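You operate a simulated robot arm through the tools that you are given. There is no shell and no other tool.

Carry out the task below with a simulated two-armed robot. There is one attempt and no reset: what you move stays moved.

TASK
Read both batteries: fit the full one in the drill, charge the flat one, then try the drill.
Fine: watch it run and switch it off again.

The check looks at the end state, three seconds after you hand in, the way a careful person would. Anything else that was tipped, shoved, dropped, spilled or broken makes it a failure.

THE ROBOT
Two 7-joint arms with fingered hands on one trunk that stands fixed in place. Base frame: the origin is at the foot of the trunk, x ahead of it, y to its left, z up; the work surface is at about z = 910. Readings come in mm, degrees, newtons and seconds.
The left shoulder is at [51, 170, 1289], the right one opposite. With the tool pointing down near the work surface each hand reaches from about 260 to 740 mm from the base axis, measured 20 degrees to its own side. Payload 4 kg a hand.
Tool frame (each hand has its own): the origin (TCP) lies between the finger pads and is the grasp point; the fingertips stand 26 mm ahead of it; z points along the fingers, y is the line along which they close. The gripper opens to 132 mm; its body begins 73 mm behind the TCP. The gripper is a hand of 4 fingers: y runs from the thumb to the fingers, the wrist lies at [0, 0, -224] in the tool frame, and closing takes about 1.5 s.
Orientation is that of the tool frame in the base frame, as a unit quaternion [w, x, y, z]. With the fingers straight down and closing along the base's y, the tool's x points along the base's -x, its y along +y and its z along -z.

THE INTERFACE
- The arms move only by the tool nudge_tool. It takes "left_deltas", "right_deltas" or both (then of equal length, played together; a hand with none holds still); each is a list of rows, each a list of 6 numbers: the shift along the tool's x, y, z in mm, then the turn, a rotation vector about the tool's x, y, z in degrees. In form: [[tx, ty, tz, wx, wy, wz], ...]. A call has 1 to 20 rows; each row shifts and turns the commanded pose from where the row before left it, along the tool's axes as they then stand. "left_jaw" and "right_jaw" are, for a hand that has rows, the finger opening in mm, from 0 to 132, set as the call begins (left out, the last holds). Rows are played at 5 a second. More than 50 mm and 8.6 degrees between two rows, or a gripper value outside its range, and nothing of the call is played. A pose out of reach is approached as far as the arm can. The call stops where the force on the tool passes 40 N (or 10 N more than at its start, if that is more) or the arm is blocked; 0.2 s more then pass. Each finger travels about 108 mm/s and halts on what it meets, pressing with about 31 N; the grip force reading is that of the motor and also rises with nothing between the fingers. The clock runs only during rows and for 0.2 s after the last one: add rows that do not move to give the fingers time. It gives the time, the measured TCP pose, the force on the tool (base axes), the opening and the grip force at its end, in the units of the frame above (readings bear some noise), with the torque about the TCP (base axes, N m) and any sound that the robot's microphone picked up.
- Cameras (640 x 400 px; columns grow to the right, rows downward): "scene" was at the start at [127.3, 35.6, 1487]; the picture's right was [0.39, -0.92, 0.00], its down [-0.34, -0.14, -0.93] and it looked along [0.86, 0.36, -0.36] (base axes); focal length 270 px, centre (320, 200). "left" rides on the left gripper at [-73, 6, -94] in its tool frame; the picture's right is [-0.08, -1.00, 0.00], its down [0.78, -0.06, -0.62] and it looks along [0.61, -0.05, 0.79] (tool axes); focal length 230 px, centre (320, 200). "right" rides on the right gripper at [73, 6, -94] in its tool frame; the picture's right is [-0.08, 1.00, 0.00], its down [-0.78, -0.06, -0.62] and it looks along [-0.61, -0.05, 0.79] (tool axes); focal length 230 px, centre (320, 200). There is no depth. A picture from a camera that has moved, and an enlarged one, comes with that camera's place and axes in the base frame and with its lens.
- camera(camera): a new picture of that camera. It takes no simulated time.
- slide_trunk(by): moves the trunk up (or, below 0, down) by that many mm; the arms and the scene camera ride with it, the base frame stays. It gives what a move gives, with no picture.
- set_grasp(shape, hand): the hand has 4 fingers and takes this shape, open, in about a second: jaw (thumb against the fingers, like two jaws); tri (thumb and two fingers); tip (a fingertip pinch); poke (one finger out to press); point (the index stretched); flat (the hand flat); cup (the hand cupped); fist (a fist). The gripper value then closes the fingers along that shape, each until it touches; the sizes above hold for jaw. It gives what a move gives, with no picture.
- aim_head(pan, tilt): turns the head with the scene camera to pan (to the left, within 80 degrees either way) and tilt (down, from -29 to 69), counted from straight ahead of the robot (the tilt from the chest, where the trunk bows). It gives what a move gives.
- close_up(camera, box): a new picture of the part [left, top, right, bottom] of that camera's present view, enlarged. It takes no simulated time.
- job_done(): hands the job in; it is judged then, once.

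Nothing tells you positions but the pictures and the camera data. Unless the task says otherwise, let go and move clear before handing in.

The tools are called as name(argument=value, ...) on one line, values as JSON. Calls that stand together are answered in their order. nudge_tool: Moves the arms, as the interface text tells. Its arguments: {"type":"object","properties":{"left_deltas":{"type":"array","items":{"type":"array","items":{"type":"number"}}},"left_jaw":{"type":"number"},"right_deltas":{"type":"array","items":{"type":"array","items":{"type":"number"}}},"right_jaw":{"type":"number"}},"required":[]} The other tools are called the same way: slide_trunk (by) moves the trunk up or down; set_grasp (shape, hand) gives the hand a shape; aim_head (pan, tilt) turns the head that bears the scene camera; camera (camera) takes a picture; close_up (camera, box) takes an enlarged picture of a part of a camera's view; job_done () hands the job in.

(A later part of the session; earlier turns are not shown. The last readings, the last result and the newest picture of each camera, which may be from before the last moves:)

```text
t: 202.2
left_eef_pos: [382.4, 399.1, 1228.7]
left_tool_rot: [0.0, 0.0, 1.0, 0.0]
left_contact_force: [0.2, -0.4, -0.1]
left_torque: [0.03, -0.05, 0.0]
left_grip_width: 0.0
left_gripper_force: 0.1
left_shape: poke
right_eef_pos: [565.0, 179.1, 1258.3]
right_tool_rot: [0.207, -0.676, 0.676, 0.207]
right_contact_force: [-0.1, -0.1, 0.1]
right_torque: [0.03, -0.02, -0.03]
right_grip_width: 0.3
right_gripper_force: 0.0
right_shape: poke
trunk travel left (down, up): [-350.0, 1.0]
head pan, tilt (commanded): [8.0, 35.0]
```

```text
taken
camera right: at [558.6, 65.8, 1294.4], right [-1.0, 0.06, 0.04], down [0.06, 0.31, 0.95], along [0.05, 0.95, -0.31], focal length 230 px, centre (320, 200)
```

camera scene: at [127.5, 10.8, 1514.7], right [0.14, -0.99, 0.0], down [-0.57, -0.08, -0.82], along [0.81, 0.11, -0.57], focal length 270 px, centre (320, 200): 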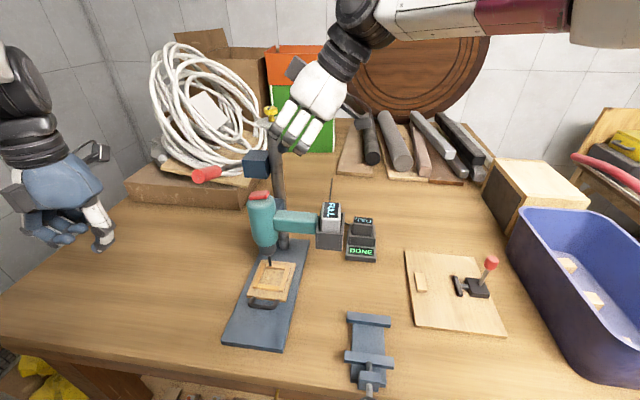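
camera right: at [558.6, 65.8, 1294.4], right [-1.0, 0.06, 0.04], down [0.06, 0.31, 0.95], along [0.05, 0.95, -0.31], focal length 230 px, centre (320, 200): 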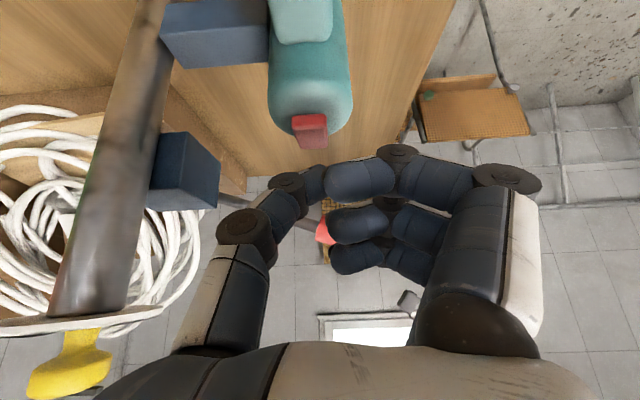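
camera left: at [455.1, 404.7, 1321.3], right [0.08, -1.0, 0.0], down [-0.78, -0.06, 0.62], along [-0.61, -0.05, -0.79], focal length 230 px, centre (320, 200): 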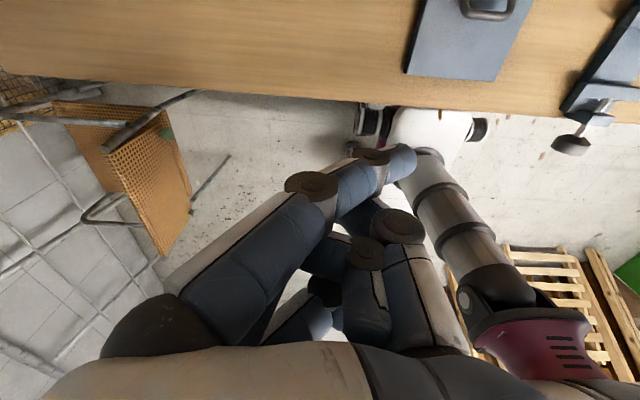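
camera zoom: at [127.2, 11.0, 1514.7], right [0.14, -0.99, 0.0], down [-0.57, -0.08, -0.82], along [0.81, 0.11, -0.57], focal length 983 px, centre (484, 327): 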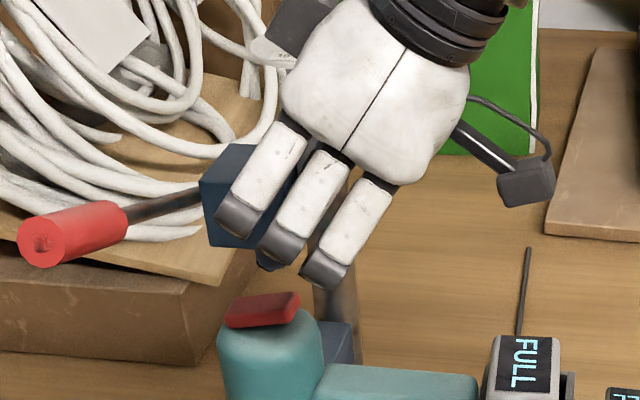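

The thumb tip is about 20 mm above the rocker's raised end. I shift 4 mm outward and descend, watching the force and listening.

nudge_tool(right_deltas=[[3.3, 0, -2.2, 0, 0, 0], [8.4, 0, 12.4, 0, 0, 0], [1.7, 0, 2.5, 0, 0, 0], [0, 0, 0, 0, 0, 0]])

close_up(camera="scene", box=[230, 150, 310, 220])

close_up(camera="right", box=[240, 80, 400, 200])

```text
t: 203.2
left_eef_pos: [384.2, 399.8, 1226.6]
left_tool_rot: [0.0, 0.0, 1.0, 0.0]
left_contact_force: [-0.3, 0.2, -0.7]
left_torque: [-0.02, 0.0, 0.02]
left_grip_width: 0.2
left_gripper_force: 0.0
left_shape: poke
right_eef_pos: [564.6, 175.7, 1238.2]
right_tool_rot: [-0.207, 0.676, -0.676, -0.207]
right_contact_force: [0.5, 0.3, -0.2]
right_torque: [0.01, 0.01, 0.02]
right_grip_width: 0.0
right_gripper_force: 0.0
right_shape: poke
trunk travel left (down, up): [-350.0, 1.0]
head pan, tilt (commanded): [8.0, 35.0]
```

```text
5.71 times, centred on (270, 185) of scene
camera zoom: at [127.8, 11.9, 1514.7], right [0.14, -0.99, 0.0], down [-0.57, -0.08, -0.82], along [0.81, 0.11, -0.57], focal length 1545 px, centre (606, 286)
```

zoom: 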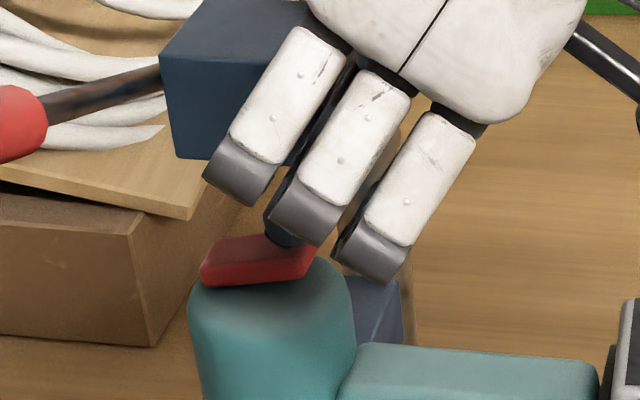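

```text
3.33 times, centred on (320, 140) of right
camera zoom: at [558.4, 63.0, 1274.2], right [-1.0, 0.06, 0.04], down [0.06, 0.31, 0.95], along [0.05, 0.95, -0.31], focal length 767 px, centre (320, 400)
```

zoom: 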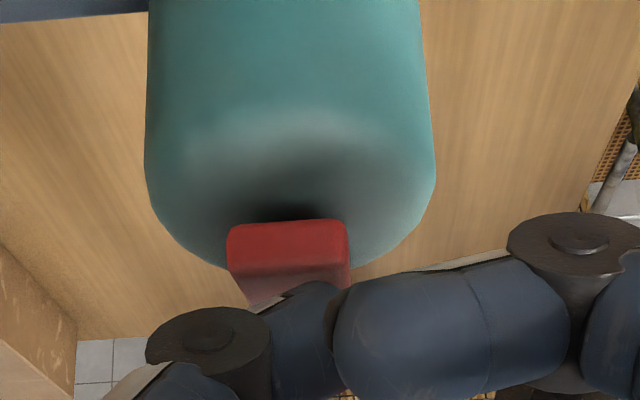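

The thumb tip is right above the raised end. I press down in small steps.

nudge_tool(right_deltas=[[1.7, 0, 2.5, 0, 0, 0], [1.7, 0, 2.5, 0, 0, 0], [0, 0, 0, 0, 0, 0]])

close_up(camera="scene", box=[230, 150, 310, 220])

```text
t: 204.0
left_eef_pos: [381.9, 399.6, 1226.8]
left_tool_rot: [0.001, 0.0, 1.0, 0.0]
left_contact_force: [0.8, 0.1, -0.5]
left_torque: [-0.01, 0.01, -0.01]
left_grip_width: 0.2
left_gripper_force: 0.1
left_shape: poke
right_eef_pos: [565.1, 175.9, 1232.3]
right_tool_rot: [-0.207, 0.676, -0.676, -0.206]
right_contact_force: [0.5, -0.1, 0.2]
right_torque: [-0.01, 0.0, 0.01]
right_grip_width: 0.0
right_gripper_force: 0.0
right_shape: poke
trunk travel left (down, up): [-350.0, 1.0]
head pan, tilt (commanded): [8.0, 35.0]
```

```text
5.71 times, centred on (270, 185) of scene
camera zoom: at [127.5, 12.0, 1514.7], right [0.14, -0.99, 0.0], down [-0.57, -0.08, -0.82], along [0.81, 0.11, -0.57], focal length 1545 px, centre (606, 286)
```

zoom: 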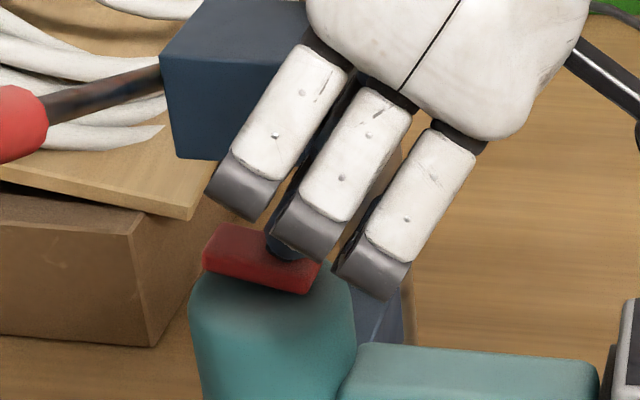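

The rocker has flipped. I lift the thumb off and watch/listen for the drill.

nudge_tool(right_deltas=[[-8.4, 0, -12.4, 0, 0, 0], [-14, 0, -20.7, 0, 0, 0], [0, 0, 0, 0, 0, 0], [0, 0, 0, 0, 0, 0]])

close_up(camera="scene", box=[220, 150, 360, 310])

close_up(camera="scene", box=[240, 230, 300, 290])

```text
t: 205.0
left_eef_pos: [381.9, 400.8, 1227.7]
left_tool_rot: [0.0, 0.001, 1.0, 0.0]
left_contact_force: [-0.1, 0.3, -0.6]
left_torque: [0.02, 0.02, 0.04]
left_grip_width: 0.0
left_gripper_force: 0.0
left_shape: poke
right_eef_pos: [564.0, 176.7, 1271.1]
right_tool_rot: [0.206, -0.676, 0.677, 0.206]
right_contact_force: [0.4, -0.5, -0.4]
right_torque: [0.01, 0.01, 0.02]
right_grip_width: 0.1
right_gripper_force: 0.1
right_shape: poke
trunk travel left (down, up): [-350.0, 1.0]
head pan, tilt (commanded): [8.0, 35.0]
```

```text
2.50 times, centred on (290, 230) of scene
camera zoom: at [127.5, 12.1, 1514.7], right [0.14, -0.99, 0.0], down [-0.57, -0.08, -0.82], along [0.81, 0.11, -0.57], focal length 676 px, centre (395, 125)
```

zoom: 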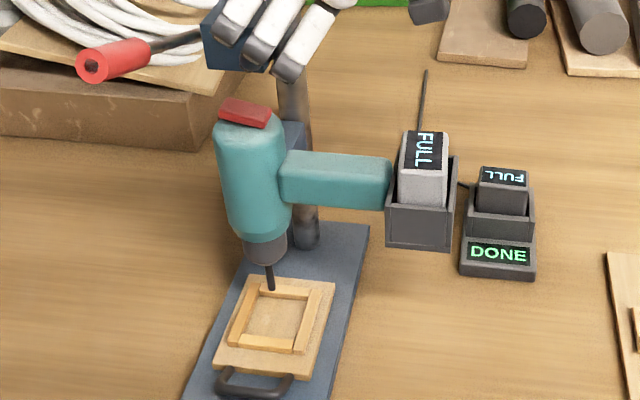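

```text
6.67 times, centred on (270, 260) of scene
camera zoom: at [127.5, 12.1, 1514.7], right [0.14, -0.99, 0.0], down [-0.57, -0.08, -0.82], along [0.81, 0.11, -0.57], focal length 1802 px, centre (653, -200)
```

zoom: 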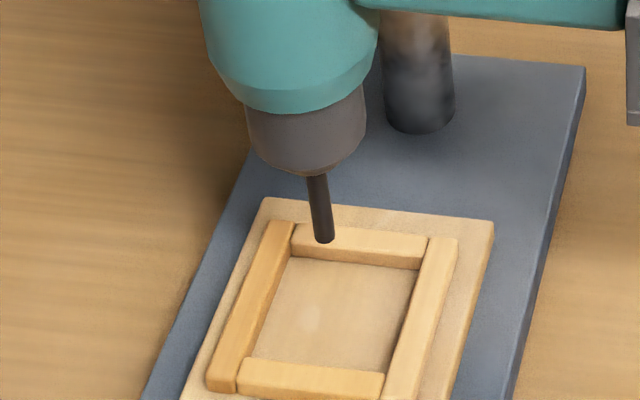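

The rocker's left end is now up. No sound is reported yet, so I wait a moment and look at the chuck again.

nudge_tool(right_deltas=[[0, 0, 0, 0, 0, 0], [0, 0, 0, 0, 0, 0], [0, 0, 0, 0, 0, 0], [0, 0, 0, 0, 0, 0], [0, 0, 0, 0, 0, 0]])

close_up(camera="scene", box=[240, 230, 300, 290])

close_up(camera="scene", box=[245, 180, 285, 215])

close_up(camera="right", box=[200, 0, 420, 160])

```text
t: 206.2
left_eef_pos: [382.8, 400.1, 1227.2]
left_tool_rot: [0.0, 0.0, 1.0, -0.001]
left_contact_force: [-1.0, 0.0, -0.1]
left_torque: [-0.03, -0.04, 0.01]
left_grip_width: 0.0
left_gripper_force: 0.1
left_shape: poke
right_eef_pos: [565.9, 177.0, 1271.4]
right_tool_rot: [-0.206, 0.677, -0.676, -0.207]
right_contact_force: [-0.8, -0.3, 0.0]
right_torque: [0.02, -0.01, -0.01]
right_grip_width: 0.1
right_gripper_force: 0.0
right_shape: poke
trunk travel left (down, up): [-350.0, 1.0]
head pan, tilt (commanded): [8.0, 35.0]
```

```text
6.67 times, centred on (270, 260) of scene
camera zoom: at [127.7, 12.1, 1514.7], right [0.14, -0.99, 0.0], down [-0.57, -0.08, -0.82], along [0.81, 0.11, -0.57], focal length 1802 px, centre (653, -200)
```

zoom: 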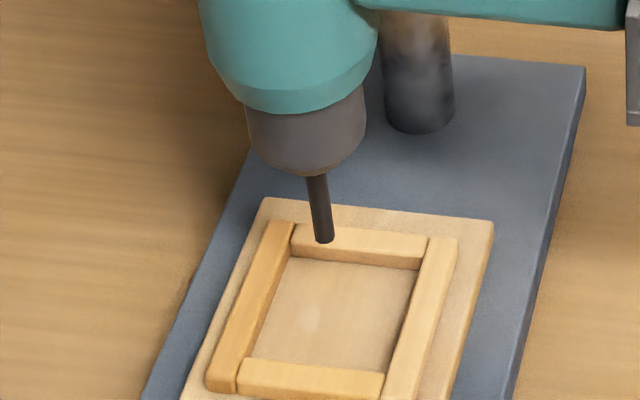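

```text
11.43 times, centred on (265, 198) of scene
camera zoom: at [127.7, 12.1, 1514.7], right [0.14, -0.99, 0.0], down [-0.57, -0.08, -0.82], along [0.81, 0.11, -0.57], focal length 3089 px, centre (949, 229)
```

zoom: 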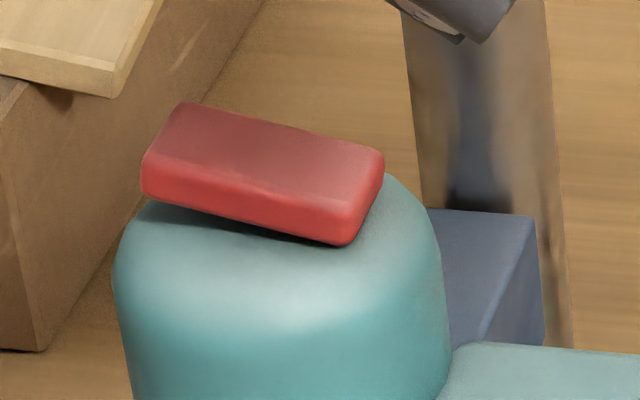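

```text
2.50 times, centred on (310, 80) of right
camera zoom: at [558.3, 63.7, 1308.0], right [-1.0, 0.06, 0.04], down [0.06, 0.31, 0.95], along [0.05, 0.95, -0.31], focal length 575 px, centre (345, 500)
```

zoom: 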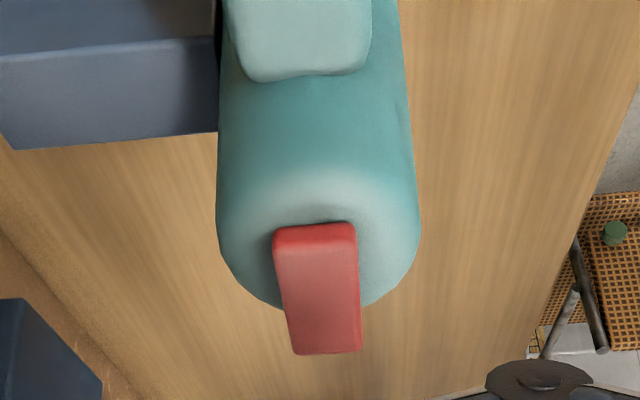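

No sound and no visible motion. Maybe FULL isn't fully home in the bay, so I'll inspect it closely.

close_up(camera="scene", box=[310, 190, 360, 255])

close_up(camera="scene", box=[300, 185, 400, 275])

```text
6.15 times, centred on (335, 222) of scene
camera zoom: at [127.7, 12.1, 1514.7], right [0.14, -0.99, 0.0], down [-0.57, -0.08, -0.82], along [0.81, 0.11, -0.57], focal length 1663 px, centre (228, 62)
```

zoom: 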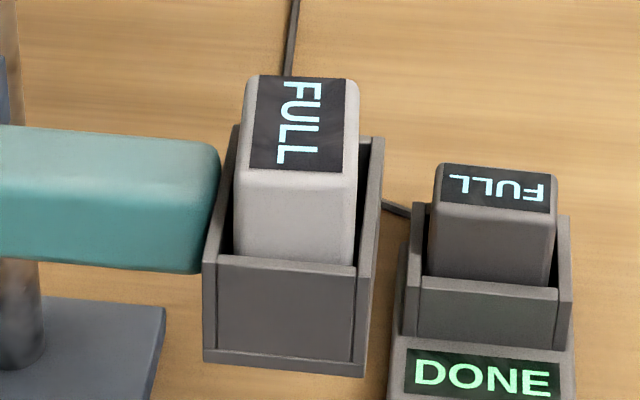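

```text
4.44 times, centred on (350, 230) of scene
camera zoom: at [127.7, 12.1, 1514.7], right [0.14, -0.99, 0.0], down [-0.57, -0.08, -0.82], along [0.81, 0.11, -0.57], focal length 1201 px, centre (187, 67)
```

zoom: 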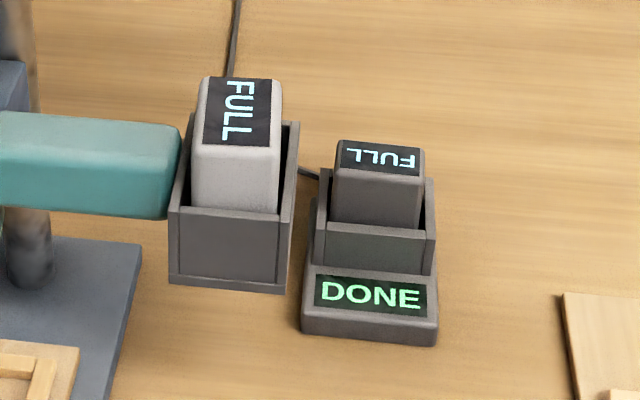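

FULL looks seated but sits toward one side; perhaps the contact isn't fully made. I'll press it down gently with the thumb tip.

nudge_tool(right_deltas=[[37.9, 1.5, -25.5, 0, 0, 0], [37.9, 1.5, -25.5, 0, 0, 0], [37.9, 1, -25.5, 0, 0, 0], [12, 0, 18, 0, 0, 0], [12, 0, 18, 0, 0, 0], [0, 0, 0, 0, 0, 0]])

close_up(camera="scene", box=[270, 130, 380, 250])

camera(camera="right")

```text
t: 207.6
left_eef_pos: [383.1, 401.4, 1226.8]
left_tool_rot: [0.0, 0.0, 1.0, 0.0]
left_contact_force: [-0.3, 0.0, -0.4]
left_torque: [-0.01, -0.05, 0.03]
left_grip_width: 0.0
left_gripper_force: 0.1
left_shape: poke
right_eef_pos: [559.7, 38.2, 1229.4]
right_tool_rot: [-0.206, 0.677, -0.676, -0.207]
right_contact_force: [0.6, 0.9, -0.2]
right_torque: [-0.01, -0.02, -0.03]
right_grip_width: 0.0
right_gripper_force: 0.0
right_shape: poke
trunk travel left (down, up): [-350.0, 1.0]
head pan, tilt (commanded): [8.0, 35.0]
```

```text
3.33 times, centred on (325, 190) of scene
camera zoom: at [127.5, 12.5, 1514.7], right [0.14, -0.99, 0.0], down [-0.57, -0.08, -0.82], along [0.81, 0.11, -0.57], focal length 901 px, centre (303, 233)
```

zoom: 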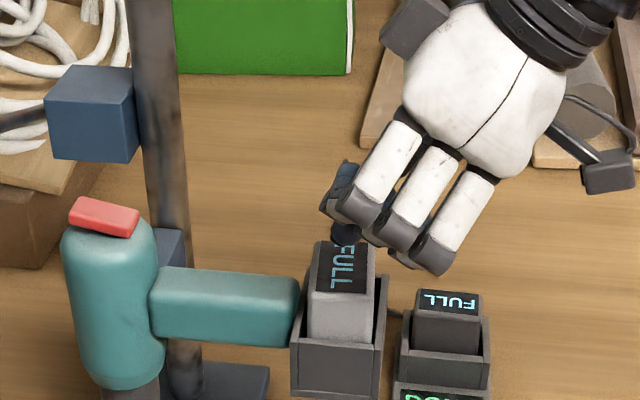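

```text
taken
camera right: at [553.8, -74.7, 1264.8], right [-1.0, 0.06, 0.04], down [0.06, 0.31, 0.95], along [0.05, 0.95, -0.31], focal length 230 px, centre (320, 200)
```

right: 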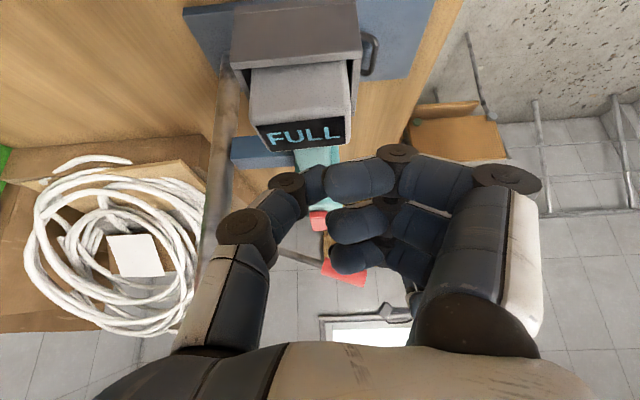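

nudge_tool(right_deltas=[[6.7, 0, 9.9, 0, 0, 0], [2.2, 0, 3.3, 0, 0, 0], [1.1, 0, 1.7, 0, 0, 0], [0, 0, 0, 0, 0, 0]])

close_up(camera="scene", box=[290, 160, 370, 250])

```text
t: 208.6
left_eef_pos: [383.0, 400.1, 1227.4]
left_tool_rot: [-0.001, 0.0, 1.0, 0.0]
left_contact_force: [-0.1, 1.4, -0.1]
left_torque: [-0.02, -0.04, -0.01]
left_grip_width: 0.0
left_gripper_force: 0.0
left_shape: poke
right_eef_pos: [560.0, 39.5, 1209.9]
right_tool_rot: [-0.206, 0.677, -0.676, -0.207]
right_contact_force: [-0.2, 0.0, 0.3]
right_torque: [0.0, 0.0, 0.02]
right_grip_width: 0.0
right_gripper_force: 0.1
right_shape: poke
trunk travel left (down, up): [-350.0, 1.0]
head pan, tilt (commanded): [8.0, 35.0]
```

```text
4.44 times, centred on (330, 205) of scene
camera zoom: at [127.6, 12.2, 1514.7], right [0.14, -0.99, 0.0], down [-0.57, -0.08, -0.82], along [0.81, 0.11, -0.57], focal length 1201 px, centre (276, 178)
```

zoom: 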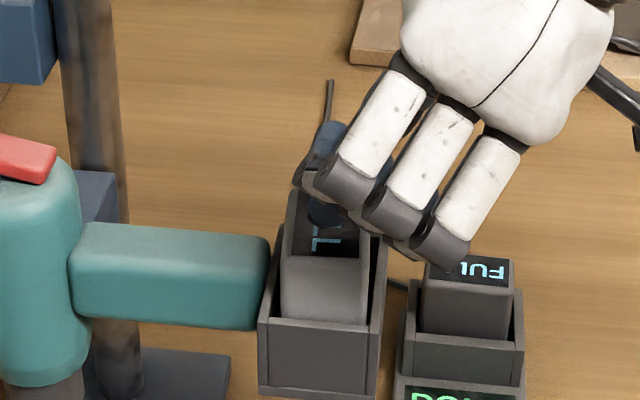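

nudge_tool(right_deltas=[[1.1, 0, 1.7, 0, 0, 0], [1.1, 0, 1.7, 0, 0, 0], [1.1, 0, 1.7, 0, 0, 0], [0, 0, 0, 0, 0, 0]])

```text
t: 209.6
left_eef_pos: [382.3, 399.2, 1228.4]
left_tool_rot: [0.0, 0.001, 1.0, -0.001]
left_contact_force: [0.5, -0.6, -0.1]
left_torque: [-0.01, 0.01, 0.01]
left_grip_width: 0.0
left_gripper_force: 0.0
left_shape: poke
right_eef_pos: [560.0, 40.3, 1207.6]
right_tool_rot: [-0.209, 0.676, -0.676, -0.207]
right_contact_force: [1.5, -0.4, 13.5]
right_torque: [0.15, -0.03, -0.04]
right_grip_width: 0.0
right_gripper_force: 0.0
right_shape: poke
trunk travel left (down, up): [-350.0, 1.0]
head pan, tilt (commanded): [8.0, 35.0]
```

The thumb is pressing on FULL (13 N). I push a bit more firmly.

nudge_tool(right_deltas=[[1.7, 0, 2.5, 0, 0, 0], [1.7, 0, 2.5, 0, 0, 0], [0, 0, 0, 0, 0, 0]])

close_up(camera="scene", box=[290, 160, 370, 250])

```text
t: 210.4
left_eef_pos: [382.2, 400.1, 1227.7]
left_tool_rot: [0.001, 0.0, 1.0, 0.0]
left_contact_force: [-0.7, 0.1, -0.2]
left_torque: [-0.02, 0.0, 0.04]
left_grip_width: 0.1
left_gripper_force: 0.1
left_shape: poke
right_eef_pos: [558.0, 38.6, 1195.5]
right_tool_rot: [-0.202, 0.677, -0.676, -0.207]
right_contact_force: [1.4, 0.7, 1.6]
right_torque: [0.04, 0.0, 0.0]
right_grip_width: 0.1
right_gripper_force: 0.1
right_shape: poke
trunk travel left (down, up): [-350.0, 1.0]
head pan, tilt (commanded): [8.0, 35.0]
```

```text
4.44 times, centred on (330, 205) of scene
camera zoom: at [127.3, 11.9, 1514.5], right [0.14, -0.99, 0.0], down [-0.57, -0.08, -0.82], along [0.81, 0.11, -0.57], focal length 1201 px, centre (276, 178)
```

zoom: 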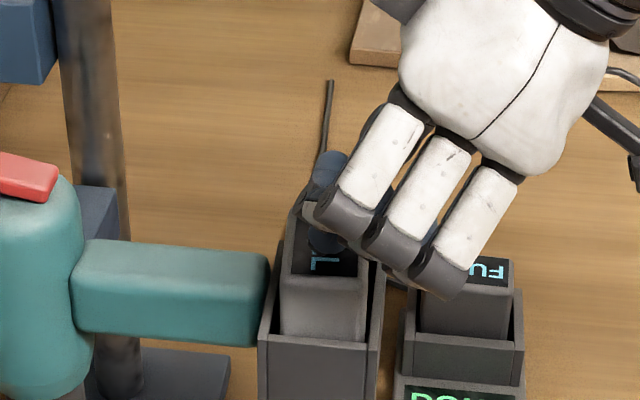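

The whole drill head has slid down on its column under the push. I lift off at once and see whether it returns.

nudge_tool(right_deltas=[[-5.6, 0, -8.3, 0, 0, 0], [-14, 0, -20.7, 0, 0, 0], [-14, 0, -20.7, 0, 0, 0], [0, 0, 0, 0, 0, 0]])

camera(camera="scene")

close_up(camera="scene", box=[180, 90, 370, 310])

```text
t: 211.4
left_eef_pos: [383.6, 399.4, 1227.1]
left_tool_rot: [0.0, 0.0, 1.0, 0.001]
left_contact_force: [-0.5, 1.0, 0.7]
left_torque: [-0.01, 0.0, 0.02]
left_grip_width: 0.0
left_gripper_force: 0.0
left_shape: poke
right_eef_pos: [560.4, 37.8, 1258.7]
right_tool_rot: [-0.206, 0.676, -0.676, -0.207]
right_contact_force: [0.0, 0.4, 0.1]
right_torque: [-0.01, -0.03, 0.03]
right_grip_width: 0.0
right_gripper_force: 0.1
right_shape: poke
trunk travel left (down, up): [-350.0, 1.0]
head pan, tilt (commanded): [8.0, 35.0]
```

```text
taken
camera scene: at [128.0, 11.9, 1514.6], right [0.14, -0.99, 0.0], down [-0.57, -0.08, -0.82], along [0.81, 0.11, -0.57], focal length 270 px, centre (320, 200)
```

scene: 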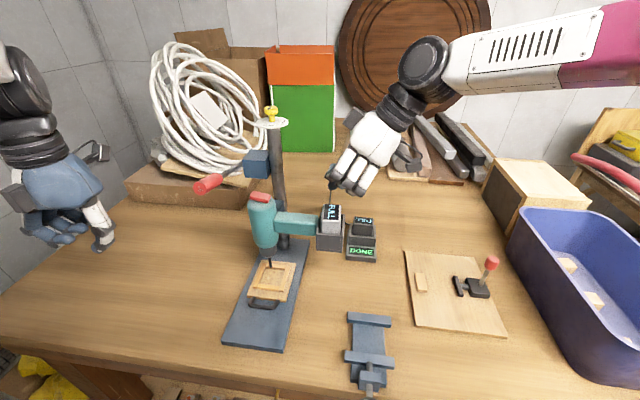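

```text
1.82 times, centred on (275, 200) of scene
camera zoom: at [128.0, 11.9, 1514.6], right [0.14, -0.99, 0.0], down [-0.57, -0.08, -0.82], along [0.81, 0.11, -0.57], focal length 492 px, centre (402, 200)
```

zoom: 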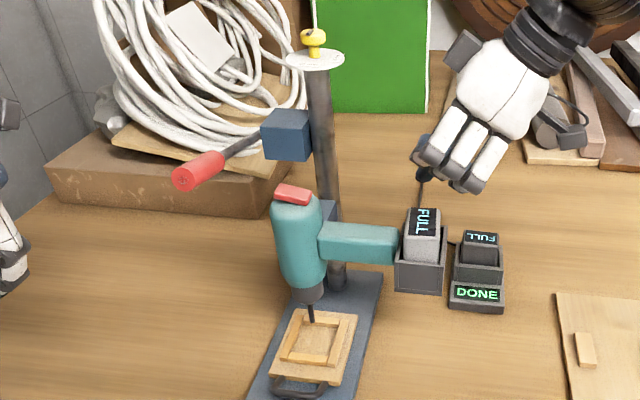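

nudge_tool(right_deltas=[[0, 0, 0, 0, 0, 0], [0, 0, 0, 0, 0, 0], [0, 0, 0, 0, 0, 0], [0, 0, 0, 0, 0, 0], [0, 0, 0, 0, 0, 0]])

close_up(camera="scene", box=[180, 90, 370, 310])

close_up(camera="scene", box=[240, 230, 300, 290])

```text
t: 212.6
left_eef_pos: [382.9, 398.8, 1226.8]
left_tool_rot: [0.0, 0.0, 1.0, -0.001]
left_contact_force: [0.6, -0.3, 1.1]
left_torque: [-0.02, -0.01, -0.02]
left_grip_width: 0.0
left_gripper_force: 0.0
left_shape: poke
right_eef_pos: [561.1, 38.6, 1258.5]
right_tool_rot: [-0.206, 0.677, -0.676, -0.206]
right_contact_force: [-0.6, -0.4, -0.8]
right_torque: [0.0, 0.02, 0.02]
right_grip_width: 0.0
right_gripper_force: 0.0
right_shape: poke
trunk travel left (down, up): [-350.0, 1.0]
head pan, tilt (commanded): [8.0, 35.0]
```

```text
1.82 times, centred on (275, 200) of scene
camera zoom: at [127.7, 12.1, 1514.7], right [0.14, -0.99, 0.0], down [-0.57, -0.08, -0.82], along [0.81, 0.11, -0.57], focal length 492 px, centre (402, 200)
```

zoom: 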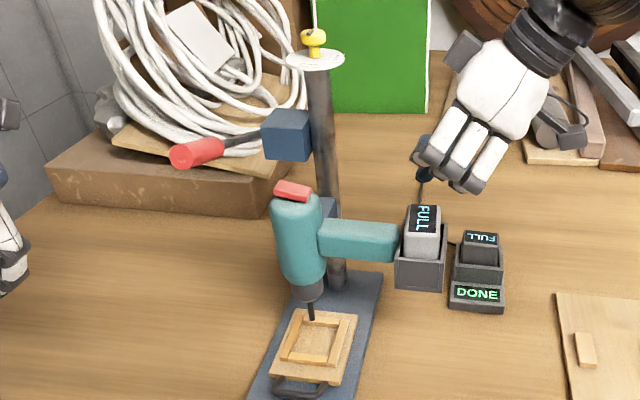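

```text
6.67 times, centred on (270, 260) of scene
camera zoom: at [127.7, 12.1, 1514.7], right [0.14, -0.99, 0.0], down [-0.57, -0.08, -0.82], along [0.81, 0.11, -0.57], focal length 1802 px, centre (653, -200)
```

zoom: 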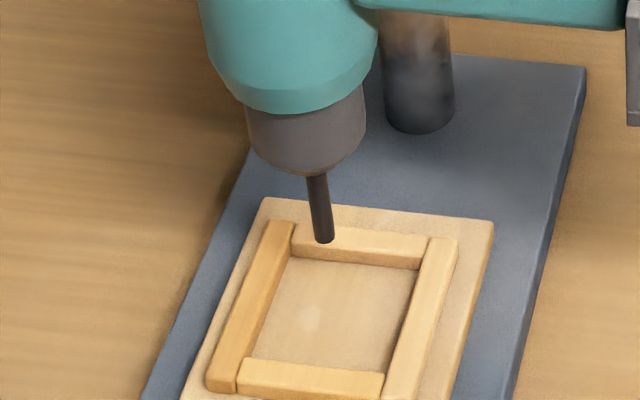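

The head has sprung back to its original height (lever and bit are back where they were). I'll check how deep FULL sits, using the right camera.

close_up(camera="right", box=[220, 0, 380, 130])

camera(camera="right")

```text
3.08 times, centred on (300, 65) of right
camera zoom: at [554.5, -73.4, 1295.3], right [-1.0, 0.06, 0.04], down [0.06, 0.31, 0.95], along [0.05, 0.95, -0.31], focal length 708 px, centre (382, 615)
```

zoom: 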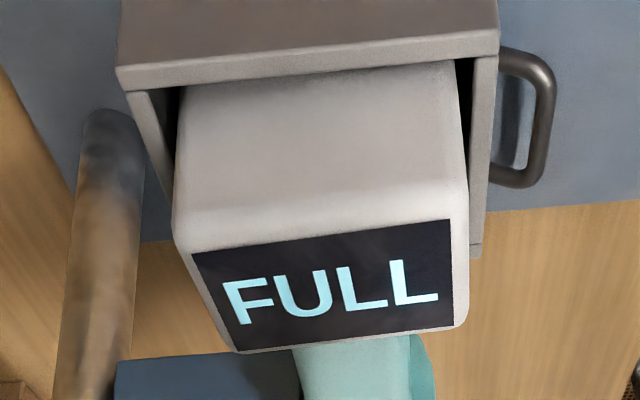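

```text
taken
camera right: at [554.5, -73.4, 1295.3], right [-1.0, 0.06, 0.04], down [0.06, 0.31, 0.95], along [0.05, 0.95, -0.31], focal length 230 px, centre (320, 200)
```

right: 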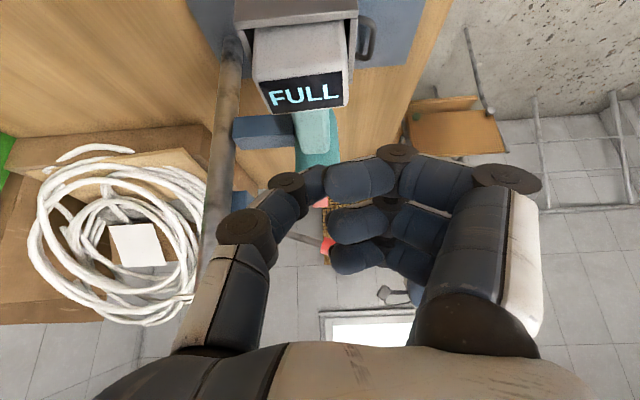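

FULL is down at the bay floor. Now I check for chuck rotation, comparing two high-zoom pictures taken a moment apart.

close_up(camera="scene", box=[258, 240, 276, 256])

nudge_tool(right_deltas=[[0, 0, 0, 0, 0, 0]])

close_up(camera="scene", box=[258, 240, 276, 256])

```text
16.00 times, centred on (267, 248) of scene
camera zoom: at [127.7, 12.1, 1514.7], right [0.14, -0.99, 0.0], down [-0.57, -0.08, -0.82], along [0.81, 0.11, -0.57], focal length 4325 px, centre (1168, -568)
```

zoom: 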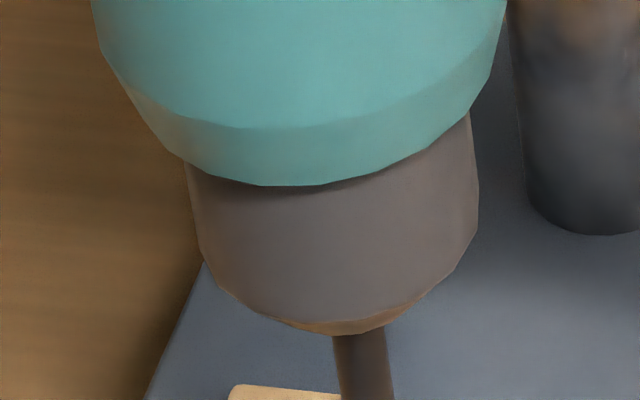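

```text
t: 213.0
left_eef_pos: [383.3, 400.3, 1228.0]
left_tool_rot: [0.0, 0.0, 1.0, -0.001]
left_contact_force: [0.3, 0.4, -0.1]
left_torque: [0.01, 0.0, -0.02]
left_grip_width: 0.1
left_gripper_force: 0.0
left_shape: poke
right_eef_pos: [561.1, 39.9, 1258.9]
right_tool_rot: [0.207, -0.676, 0.676, 0.207]
right_contact_force: [-0.4, -0.4, -0.3]
right_torque: [0.02, 0.03, 0.0]
right_grip_width: 0.0
right_gripper_force: 0.1
right_shape: poke
trunk travel left (down, up): [-350.0, 1.0]
head pan, tilt (commanded): [8.0, 35.0]
```

```text
16.00 times, centred on (267, 248) of scene
camera zoom: at [127.7, 12.1, 1514.7], right [0.14, -0.99, 0.0], down [-0.57, -0.08, -0.82], along [0.81, 0.11, -0.57], focal length 4325 px, centre (1168, -568)
```

zoom: 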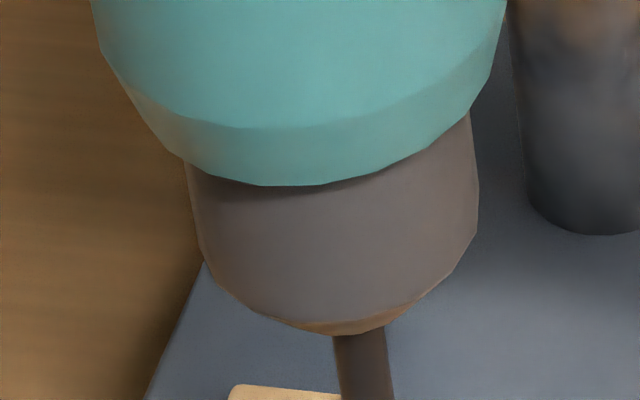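

Those two frames look the same. I'll take a tighter look at the bit and chuck at two more moments to be sure.

close_up(camera="scene", box=[262, 252, 274, 268])

nudge_tool(right_deltas=[[0, 0, 0, 0, 0, 0], [0, 0, 0, 0, 0, 0], [0, 0, 0, 0, 0, 0]])

close_up(camera="scene", box=[262, 252, 274, 268])

```text
16.00 times, centred on (268, 260) of scene
camera zoom: at [127.7, 12.1, 1514.7], right [0.14, -0.99, 0.0], down [-0.57, -0.08, -0.82], along [0.81, 0.11, -0.57], focal length 4325 px, centre (1152, -760)
```

zoom: 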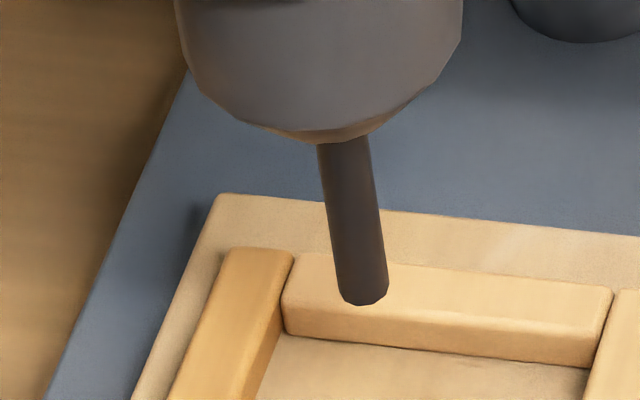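

```text
t: 213.8
left_eef_pos: [381.8, 400.0, 1228.6]
left_tool_rot: [0.0, 0.0, 1.0, 0.0]
left_contact_force: [-0.1, -0.4, 0.2]
left_torque: [-0.03, -0.02, -0.02]
left_grip_width: 0.0
left_gripper_force: 0.1
left_shape: poke
right_eef_pos: [561.1, 39.5, 1259.9]
right_tool_rot: [-0.206, 0.677, -0.676, -0.207]
right_contact_force: [0.3, -0.5, -0.3]
right_torque: [-0.04, -0.04, 0.03]
right_grip_width: 0.0
right_gripper_force: 0.1
right_shape: poke
trunk travel left (down, up): [-350.0, 1.0]
head pan, tilt (commanded): [8.0, 35.0]
```

```text
16.00 times, centred on (268, 260) of scene
camera zoom: at [127.7, 12.1, 1514.7], right [0.14, -0.99, 0.0], down [-0.57, -0.08, -0.82], along [0.81, 0.11, -0.57], focal length 4325 px, centre (1152, -760)
```

zoom: 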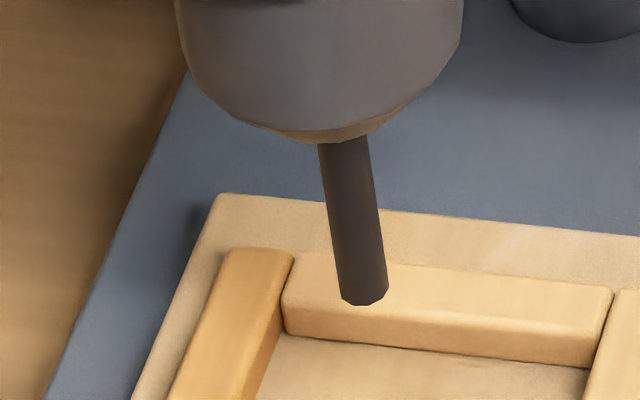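

There are tiny differences around the bit and the chuck's rim. I zoom further on the chuck's lower edge at several moments to decide whether it's turning.

close_up(camera="scene", box=[262, 248, 276, 258])

nudge_tool(right_deltas=[[0, 0, 0, 0, 0, 0]])

close_up(camera="scene", box=[262, 248, 276, 258])

nudge_tool(right_deltas=[[0, 0, 0, 0, 0, 0], [0, 0, 0, 0, 0, 0]])

close_up(camera="scene", box=[262, 248, 276, 258])

```text
16.00 times, centred on (269, 253) of scene
camera zoom: at [127.7, 12.1, 1514.7], right [0.14, -0.99, 0.0], down [-0.57, -0.08, -0.82], along [0.81, 0.11, -0.57], focal length 4325 px, centre (1136, -648)
```

zoom: 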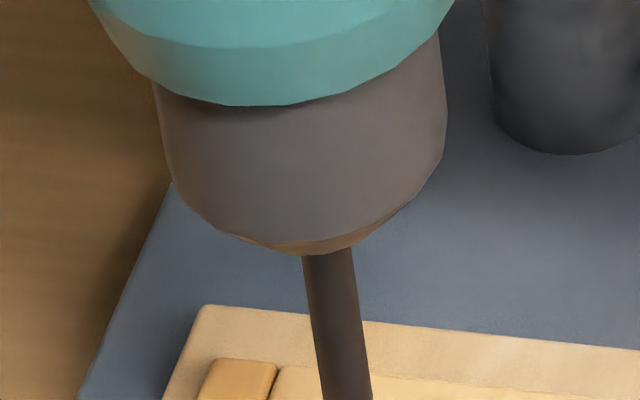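

```text
t: 214.2
left_eef_pos: [382.1, 399.7, 1227.5]
left_tool_rot: [-0.001, 0.0, 1.0, 0.0]
left_contact_force: [0.6, 0.3, 0.3]
left_torque: [0.01, -0.04, -0.01]
left_grip_width: 0.2
left_gripper_force: 0.0
left_shape: poke
right_eef_pos: [560.7, 40.1, 1258.2]
right_tool_rot: [-0.206, 0.677, -0.676, -0.207]
right_contact_force: [0.8, -0.8, 1.0]
right_torque: [0.01, -0.05, -0.03]
right_grip_width: 0.0
right_gripper_force: 0.1
right_shape: poke
trunk travel left (down, up): [-350.0, 1.0]
head pan, tilt (commanded): [8.0, 35.0]
```

```text
16.00 times, centred on (269, 253) of scene
camera zoom: at [127.7, 12.1, 1514.7], right [0.14, -0.99, 0.0], down [-0.57, -0.08, -0.82], along [0.81, 0.11, -0.57], focal length 4325 px, centre (1136, -648)
```

zoom: 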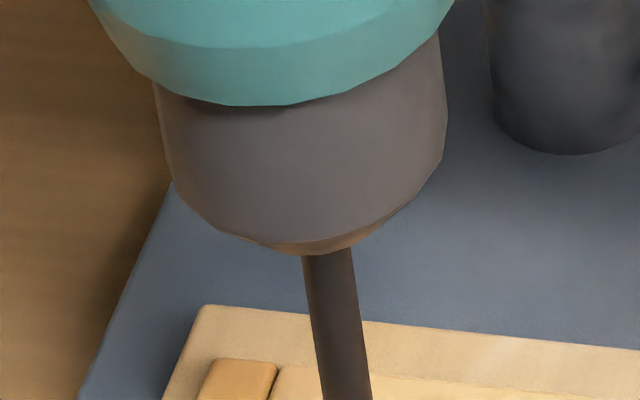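

```text
t: 214.8
left_eef_pos: [382.4, 400.6, 1226.3]
left_tool_rot: [0.0, 0.0, 1.0, 0.0]
left_contact_force: [-0.2, -0.4, 0.2]
left_torque: [0.01, 0.01, 0.0]
left_grip_width: 0.1
left_gripper_force: 0.0
left_shape: poke
right_eef_pos: [560.5, 39.3, 1258.9]
right_tool_rot: [-0.206, 0.676, -0.676, -0.206]
right_contact_force: [0.1, -0.3, 0.3]
right_torque: [0.04, 0.0, 0.0]
right_grip_width: 0.0
right_gripper_force: 0.1
right_shape: poke
trunk travel left (down, up): [-350.0, 1.0]
head pan, tilt (commanded): [8.0, 35.0]
```

```text
16.00 times, centred on (269, 253) of scene
camera zoom: at [127.7, 12.1, 1514.7], right [0.14, -0.99, 0.0], down [-0.57, -0.08, -0.82], along [0.81, 0.11, -0.57], focal length 4325 px, centre (1136, -648)
```

zoom: 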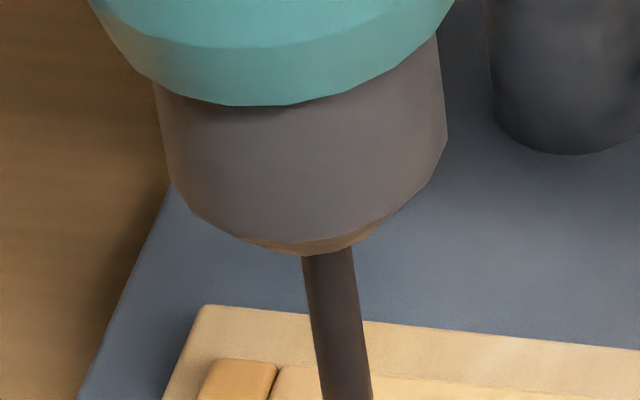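

The chuck's facets differ from frame to frame while the teal body is pixel-identical, so the chuck is turning and the drill is running. Now I switch it off: the thumb goes over the rocker's other (left) end, now the raised one.

nudge_tool(right_deltas=[[-8.4, 0, -12.4, 0, 0, 0], [-34.4, -1, 23.2, 0, 0, 0], [-34.4, -1, 23.2, 0, 0, 0], [-34.4, -1, 23.2, 0, 0, 0], [-34.4, 0, 23.2, 0, 0, 0], [0, 0, 0, 0, 0, 0]])

close_up(camera="scene", box=[190, 110, 320, 220])

camera(camera="right")

```text
t: 216.2
left_eef_pos: [382.1, 399.9, 1228.8]
left_tool_rot: [0.0, -0.001, 1.0, 0.002]
left_contact_force: [-0.4, 0.7, 0.1]
left_torque: [-0.03, 0.03, -0.01]
left_grip_width: 0.2
left_gripper_force: 0.1
left_shape: poke
right_eef_pos: [561.6, 204.5, 1273.3]
right_tool_rot: [-0.206, 0.676, -0.676, -0.207]
right_contact_force: [0.3, -0.7, -0.8]
right_torque: [0.03, 0.03, -0.01]
right_grip_width: 0.0
right_gripper_force: 0.1
right_shape: poke
trunk travel left (down, up): [-350.0, 1.0]
head pan, tilt (commanded): [8.0, 35.0]
```

```text
3.64 times, centred on (255, 165) of scene
camera zoom: at [127.7, 10.7, 1514.7], right [0.14, -0.99, 0.0], down [-0.57, -0.08, -0.82], along [0.81, 0.11, -0.57], focal length 983 px, centre (556, 327)
```

zoom: 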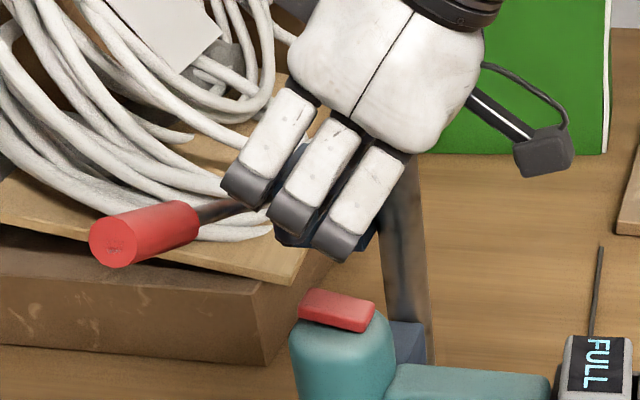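

```text
taken
camera right: at [555.4, 92.1, 1310.1], right [-1.0, 0.06, 0.04], down [0.06, 0.31, 0.95], along [0.05, 0.95, -0.31], focal length 230 px, centre (320, 200)
```

right: 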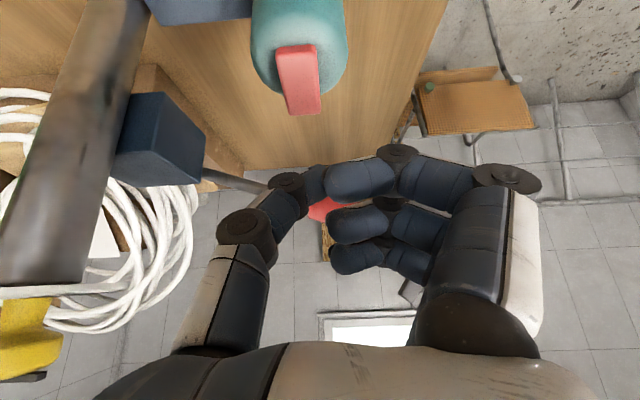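

The tip is above the raised left end, clear of the lever rod. I lower toward it.

nudge_tool(right_deltas=[[-1.7, -3, 1.1, 0, 0, 0], [8.4, 0, 12.4, 0, 0, 0], [7.8, 0, 11.6, 0, 0, 0], [0, 0, 0, 0, 0, 0]])

close_up(camera="scene", box=[210, 140, 310, 220])

close_up(camera="right", box=[180, 40, 420, 240])

```text
t: 217.2
left_eef_pos: [383.2, 400.4, 1227.6]
left_tool_rot: [0.0, 0.0, 1.0, 0.0]
left_contact_force: [0.3, -0.5, -0.4]
left_torque: [-0.01, 0.0, -0.03]
left_grip_width: 0.0
left_gripper_force: 0.1
left_shape: poke
right_eef_pos: [566.2, 206.5, 1245.4]
right_tool_rot: [0.206, -0.676, 0.677, 0.206]
right_contact_force: [-0.2, -0.6, -0.8]
right_torque: [-0.01, -0.01, -0.02]
right_grip_width: 0.2
right_gripper_force: 0.1
right_shape: poke
trunk travel left (down, up): [-350.0, 1.0]
head pan, tilt (commanded): [8.0, 35.0]
```

```text
5.00 times, centred on (260, 180) of scene
camera zoom: at [127.6, 12.0, 1514.7], right [0.14, -0.99, 0.0], down [-0.57, -0.08, -0.82], along [0.81, 0.11, -0.57], focal length 1352 px, centre (620, 300)
```

zoom: 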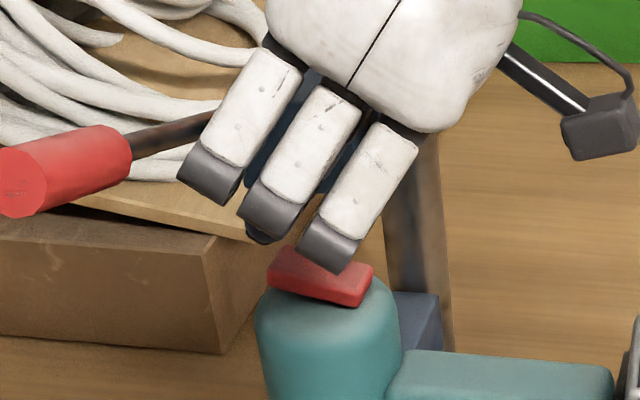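

```text
2.00 times, centred on (300, 140) of right
camera zoom: at [559.9, 94.5, 1281.1], right [-1.0, 0.06, 0.04], down [0.06, 0.31, 0.95], along [0.05, 0.95, -0.31], focal length 460 px, centre (360, 320)
```

zoom: 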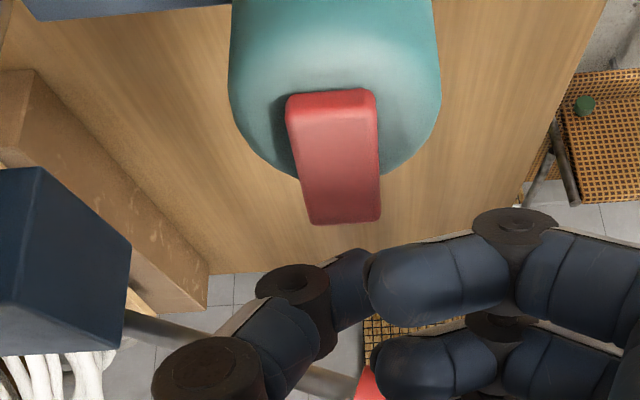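

The tip is about 6 mm too far left, so I shift back right 6 mm and then press in small steps.

nudge_tool(right_deltas=[[5, 0, -3.4, 0, 0, 0], [3.4, 0, 5, 0, 0, 0], [0, 0, 0, 0, 0, 0]])

close_up(camera="scene", box=[230, 160, 290, 210])

```text
t: 218.0
left_eef_pos: [382.8, 400.3, 1227.4]
left_tool_rot: [0.0, 0.0, 1.0, 0.001]
left_contact_force: [-0.5, 0.5, -0.2]
left_torque: [-0.05, -0.01, -0.03]
left_grip_width: 0.0
left_gripper_force: 0.1
left_shape: poke
right_eef_pos: [566.6, 200.3, 1239.2]
right_tool_rot: [0.207, -0.676, 0.676, 0.207]
right_contact_force: [-0.1, -0.7, -0.6]
right_torque: [0.01, 0.0, 0.01]
right_grip_width: 0.1
right_gripper_force: 0.0
right_shape: poke
trunk travel left (down, up): [-350.0, 1.0]
head pan, tilt (commanded): [8.0, 35.0]
```

```text
8.00 times, centred on (260, 185) of scene
camera zoom: at [127.6, 11.8, 1514.7], right [0.14, -0.99, 0.0], down [-0.57, -0.08, -0.82], along [0.81, 0.11, -0.57], focal length 2162 px, centre (800, 320)
```

zoom: 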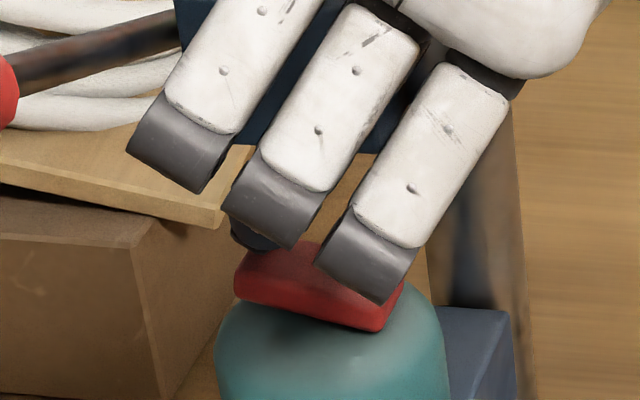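

nudge_tool(right_deltas=[[1.7, 0, 2.5, 0, 0, 0], [1.7, 0, 2.5, 0, 0, 0], [0, 0, 0, 0, 0, 0]])

close_up(camera="scene", box=[230, 160, 290, 210])

```text
t: 218.8
left_eef_pos: [383.1, 400.4, 1227.7]
left_tool_rot: [0.0, -0.001, 1.0, 0.0]
left_contact_force: [0.8, 0.2, 0.2]
left_torque: [-0.02, 0.04, -0.01]
left_grip_width: 0.0
left_gripper_force: 0.0
left_shape: poke
right_eef_pos: [567.3, 200.1, 1231.8]
right_tool_rot: [-0.206, 0.677, -0.676, -0.206]
right_contact_force: [-0.7, 0.0, 0.5]
right_torque: [0.01, 0.05, 0.01]
right_grip_width: 0.2
right_gripper_force: 0.1
right_shape: poke
trunk travel left (down, up): [-350.0, 1.0]
head pan, tilt (commanded): [8.0, 35.0]
```

```text
8.00 times, centred on (260, 185) of scene
camera zoom: at [127.6, 12.1, 1514.7], right [0.14, -0.99, 0.0], down [-0.57, -0.08, -0.82], along [0.81, 0.11, -0.57], focal length 2162 px, centre (800, 320)
```

zoom: 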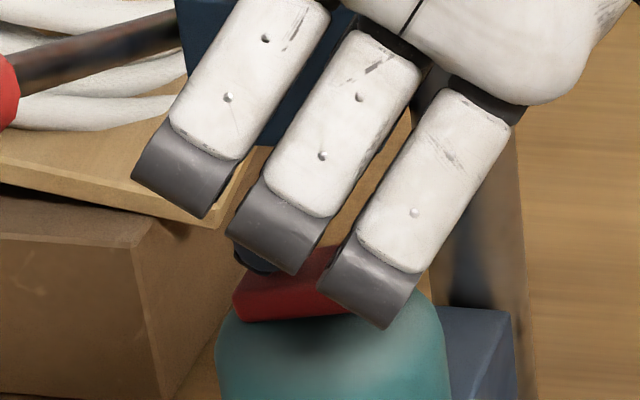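

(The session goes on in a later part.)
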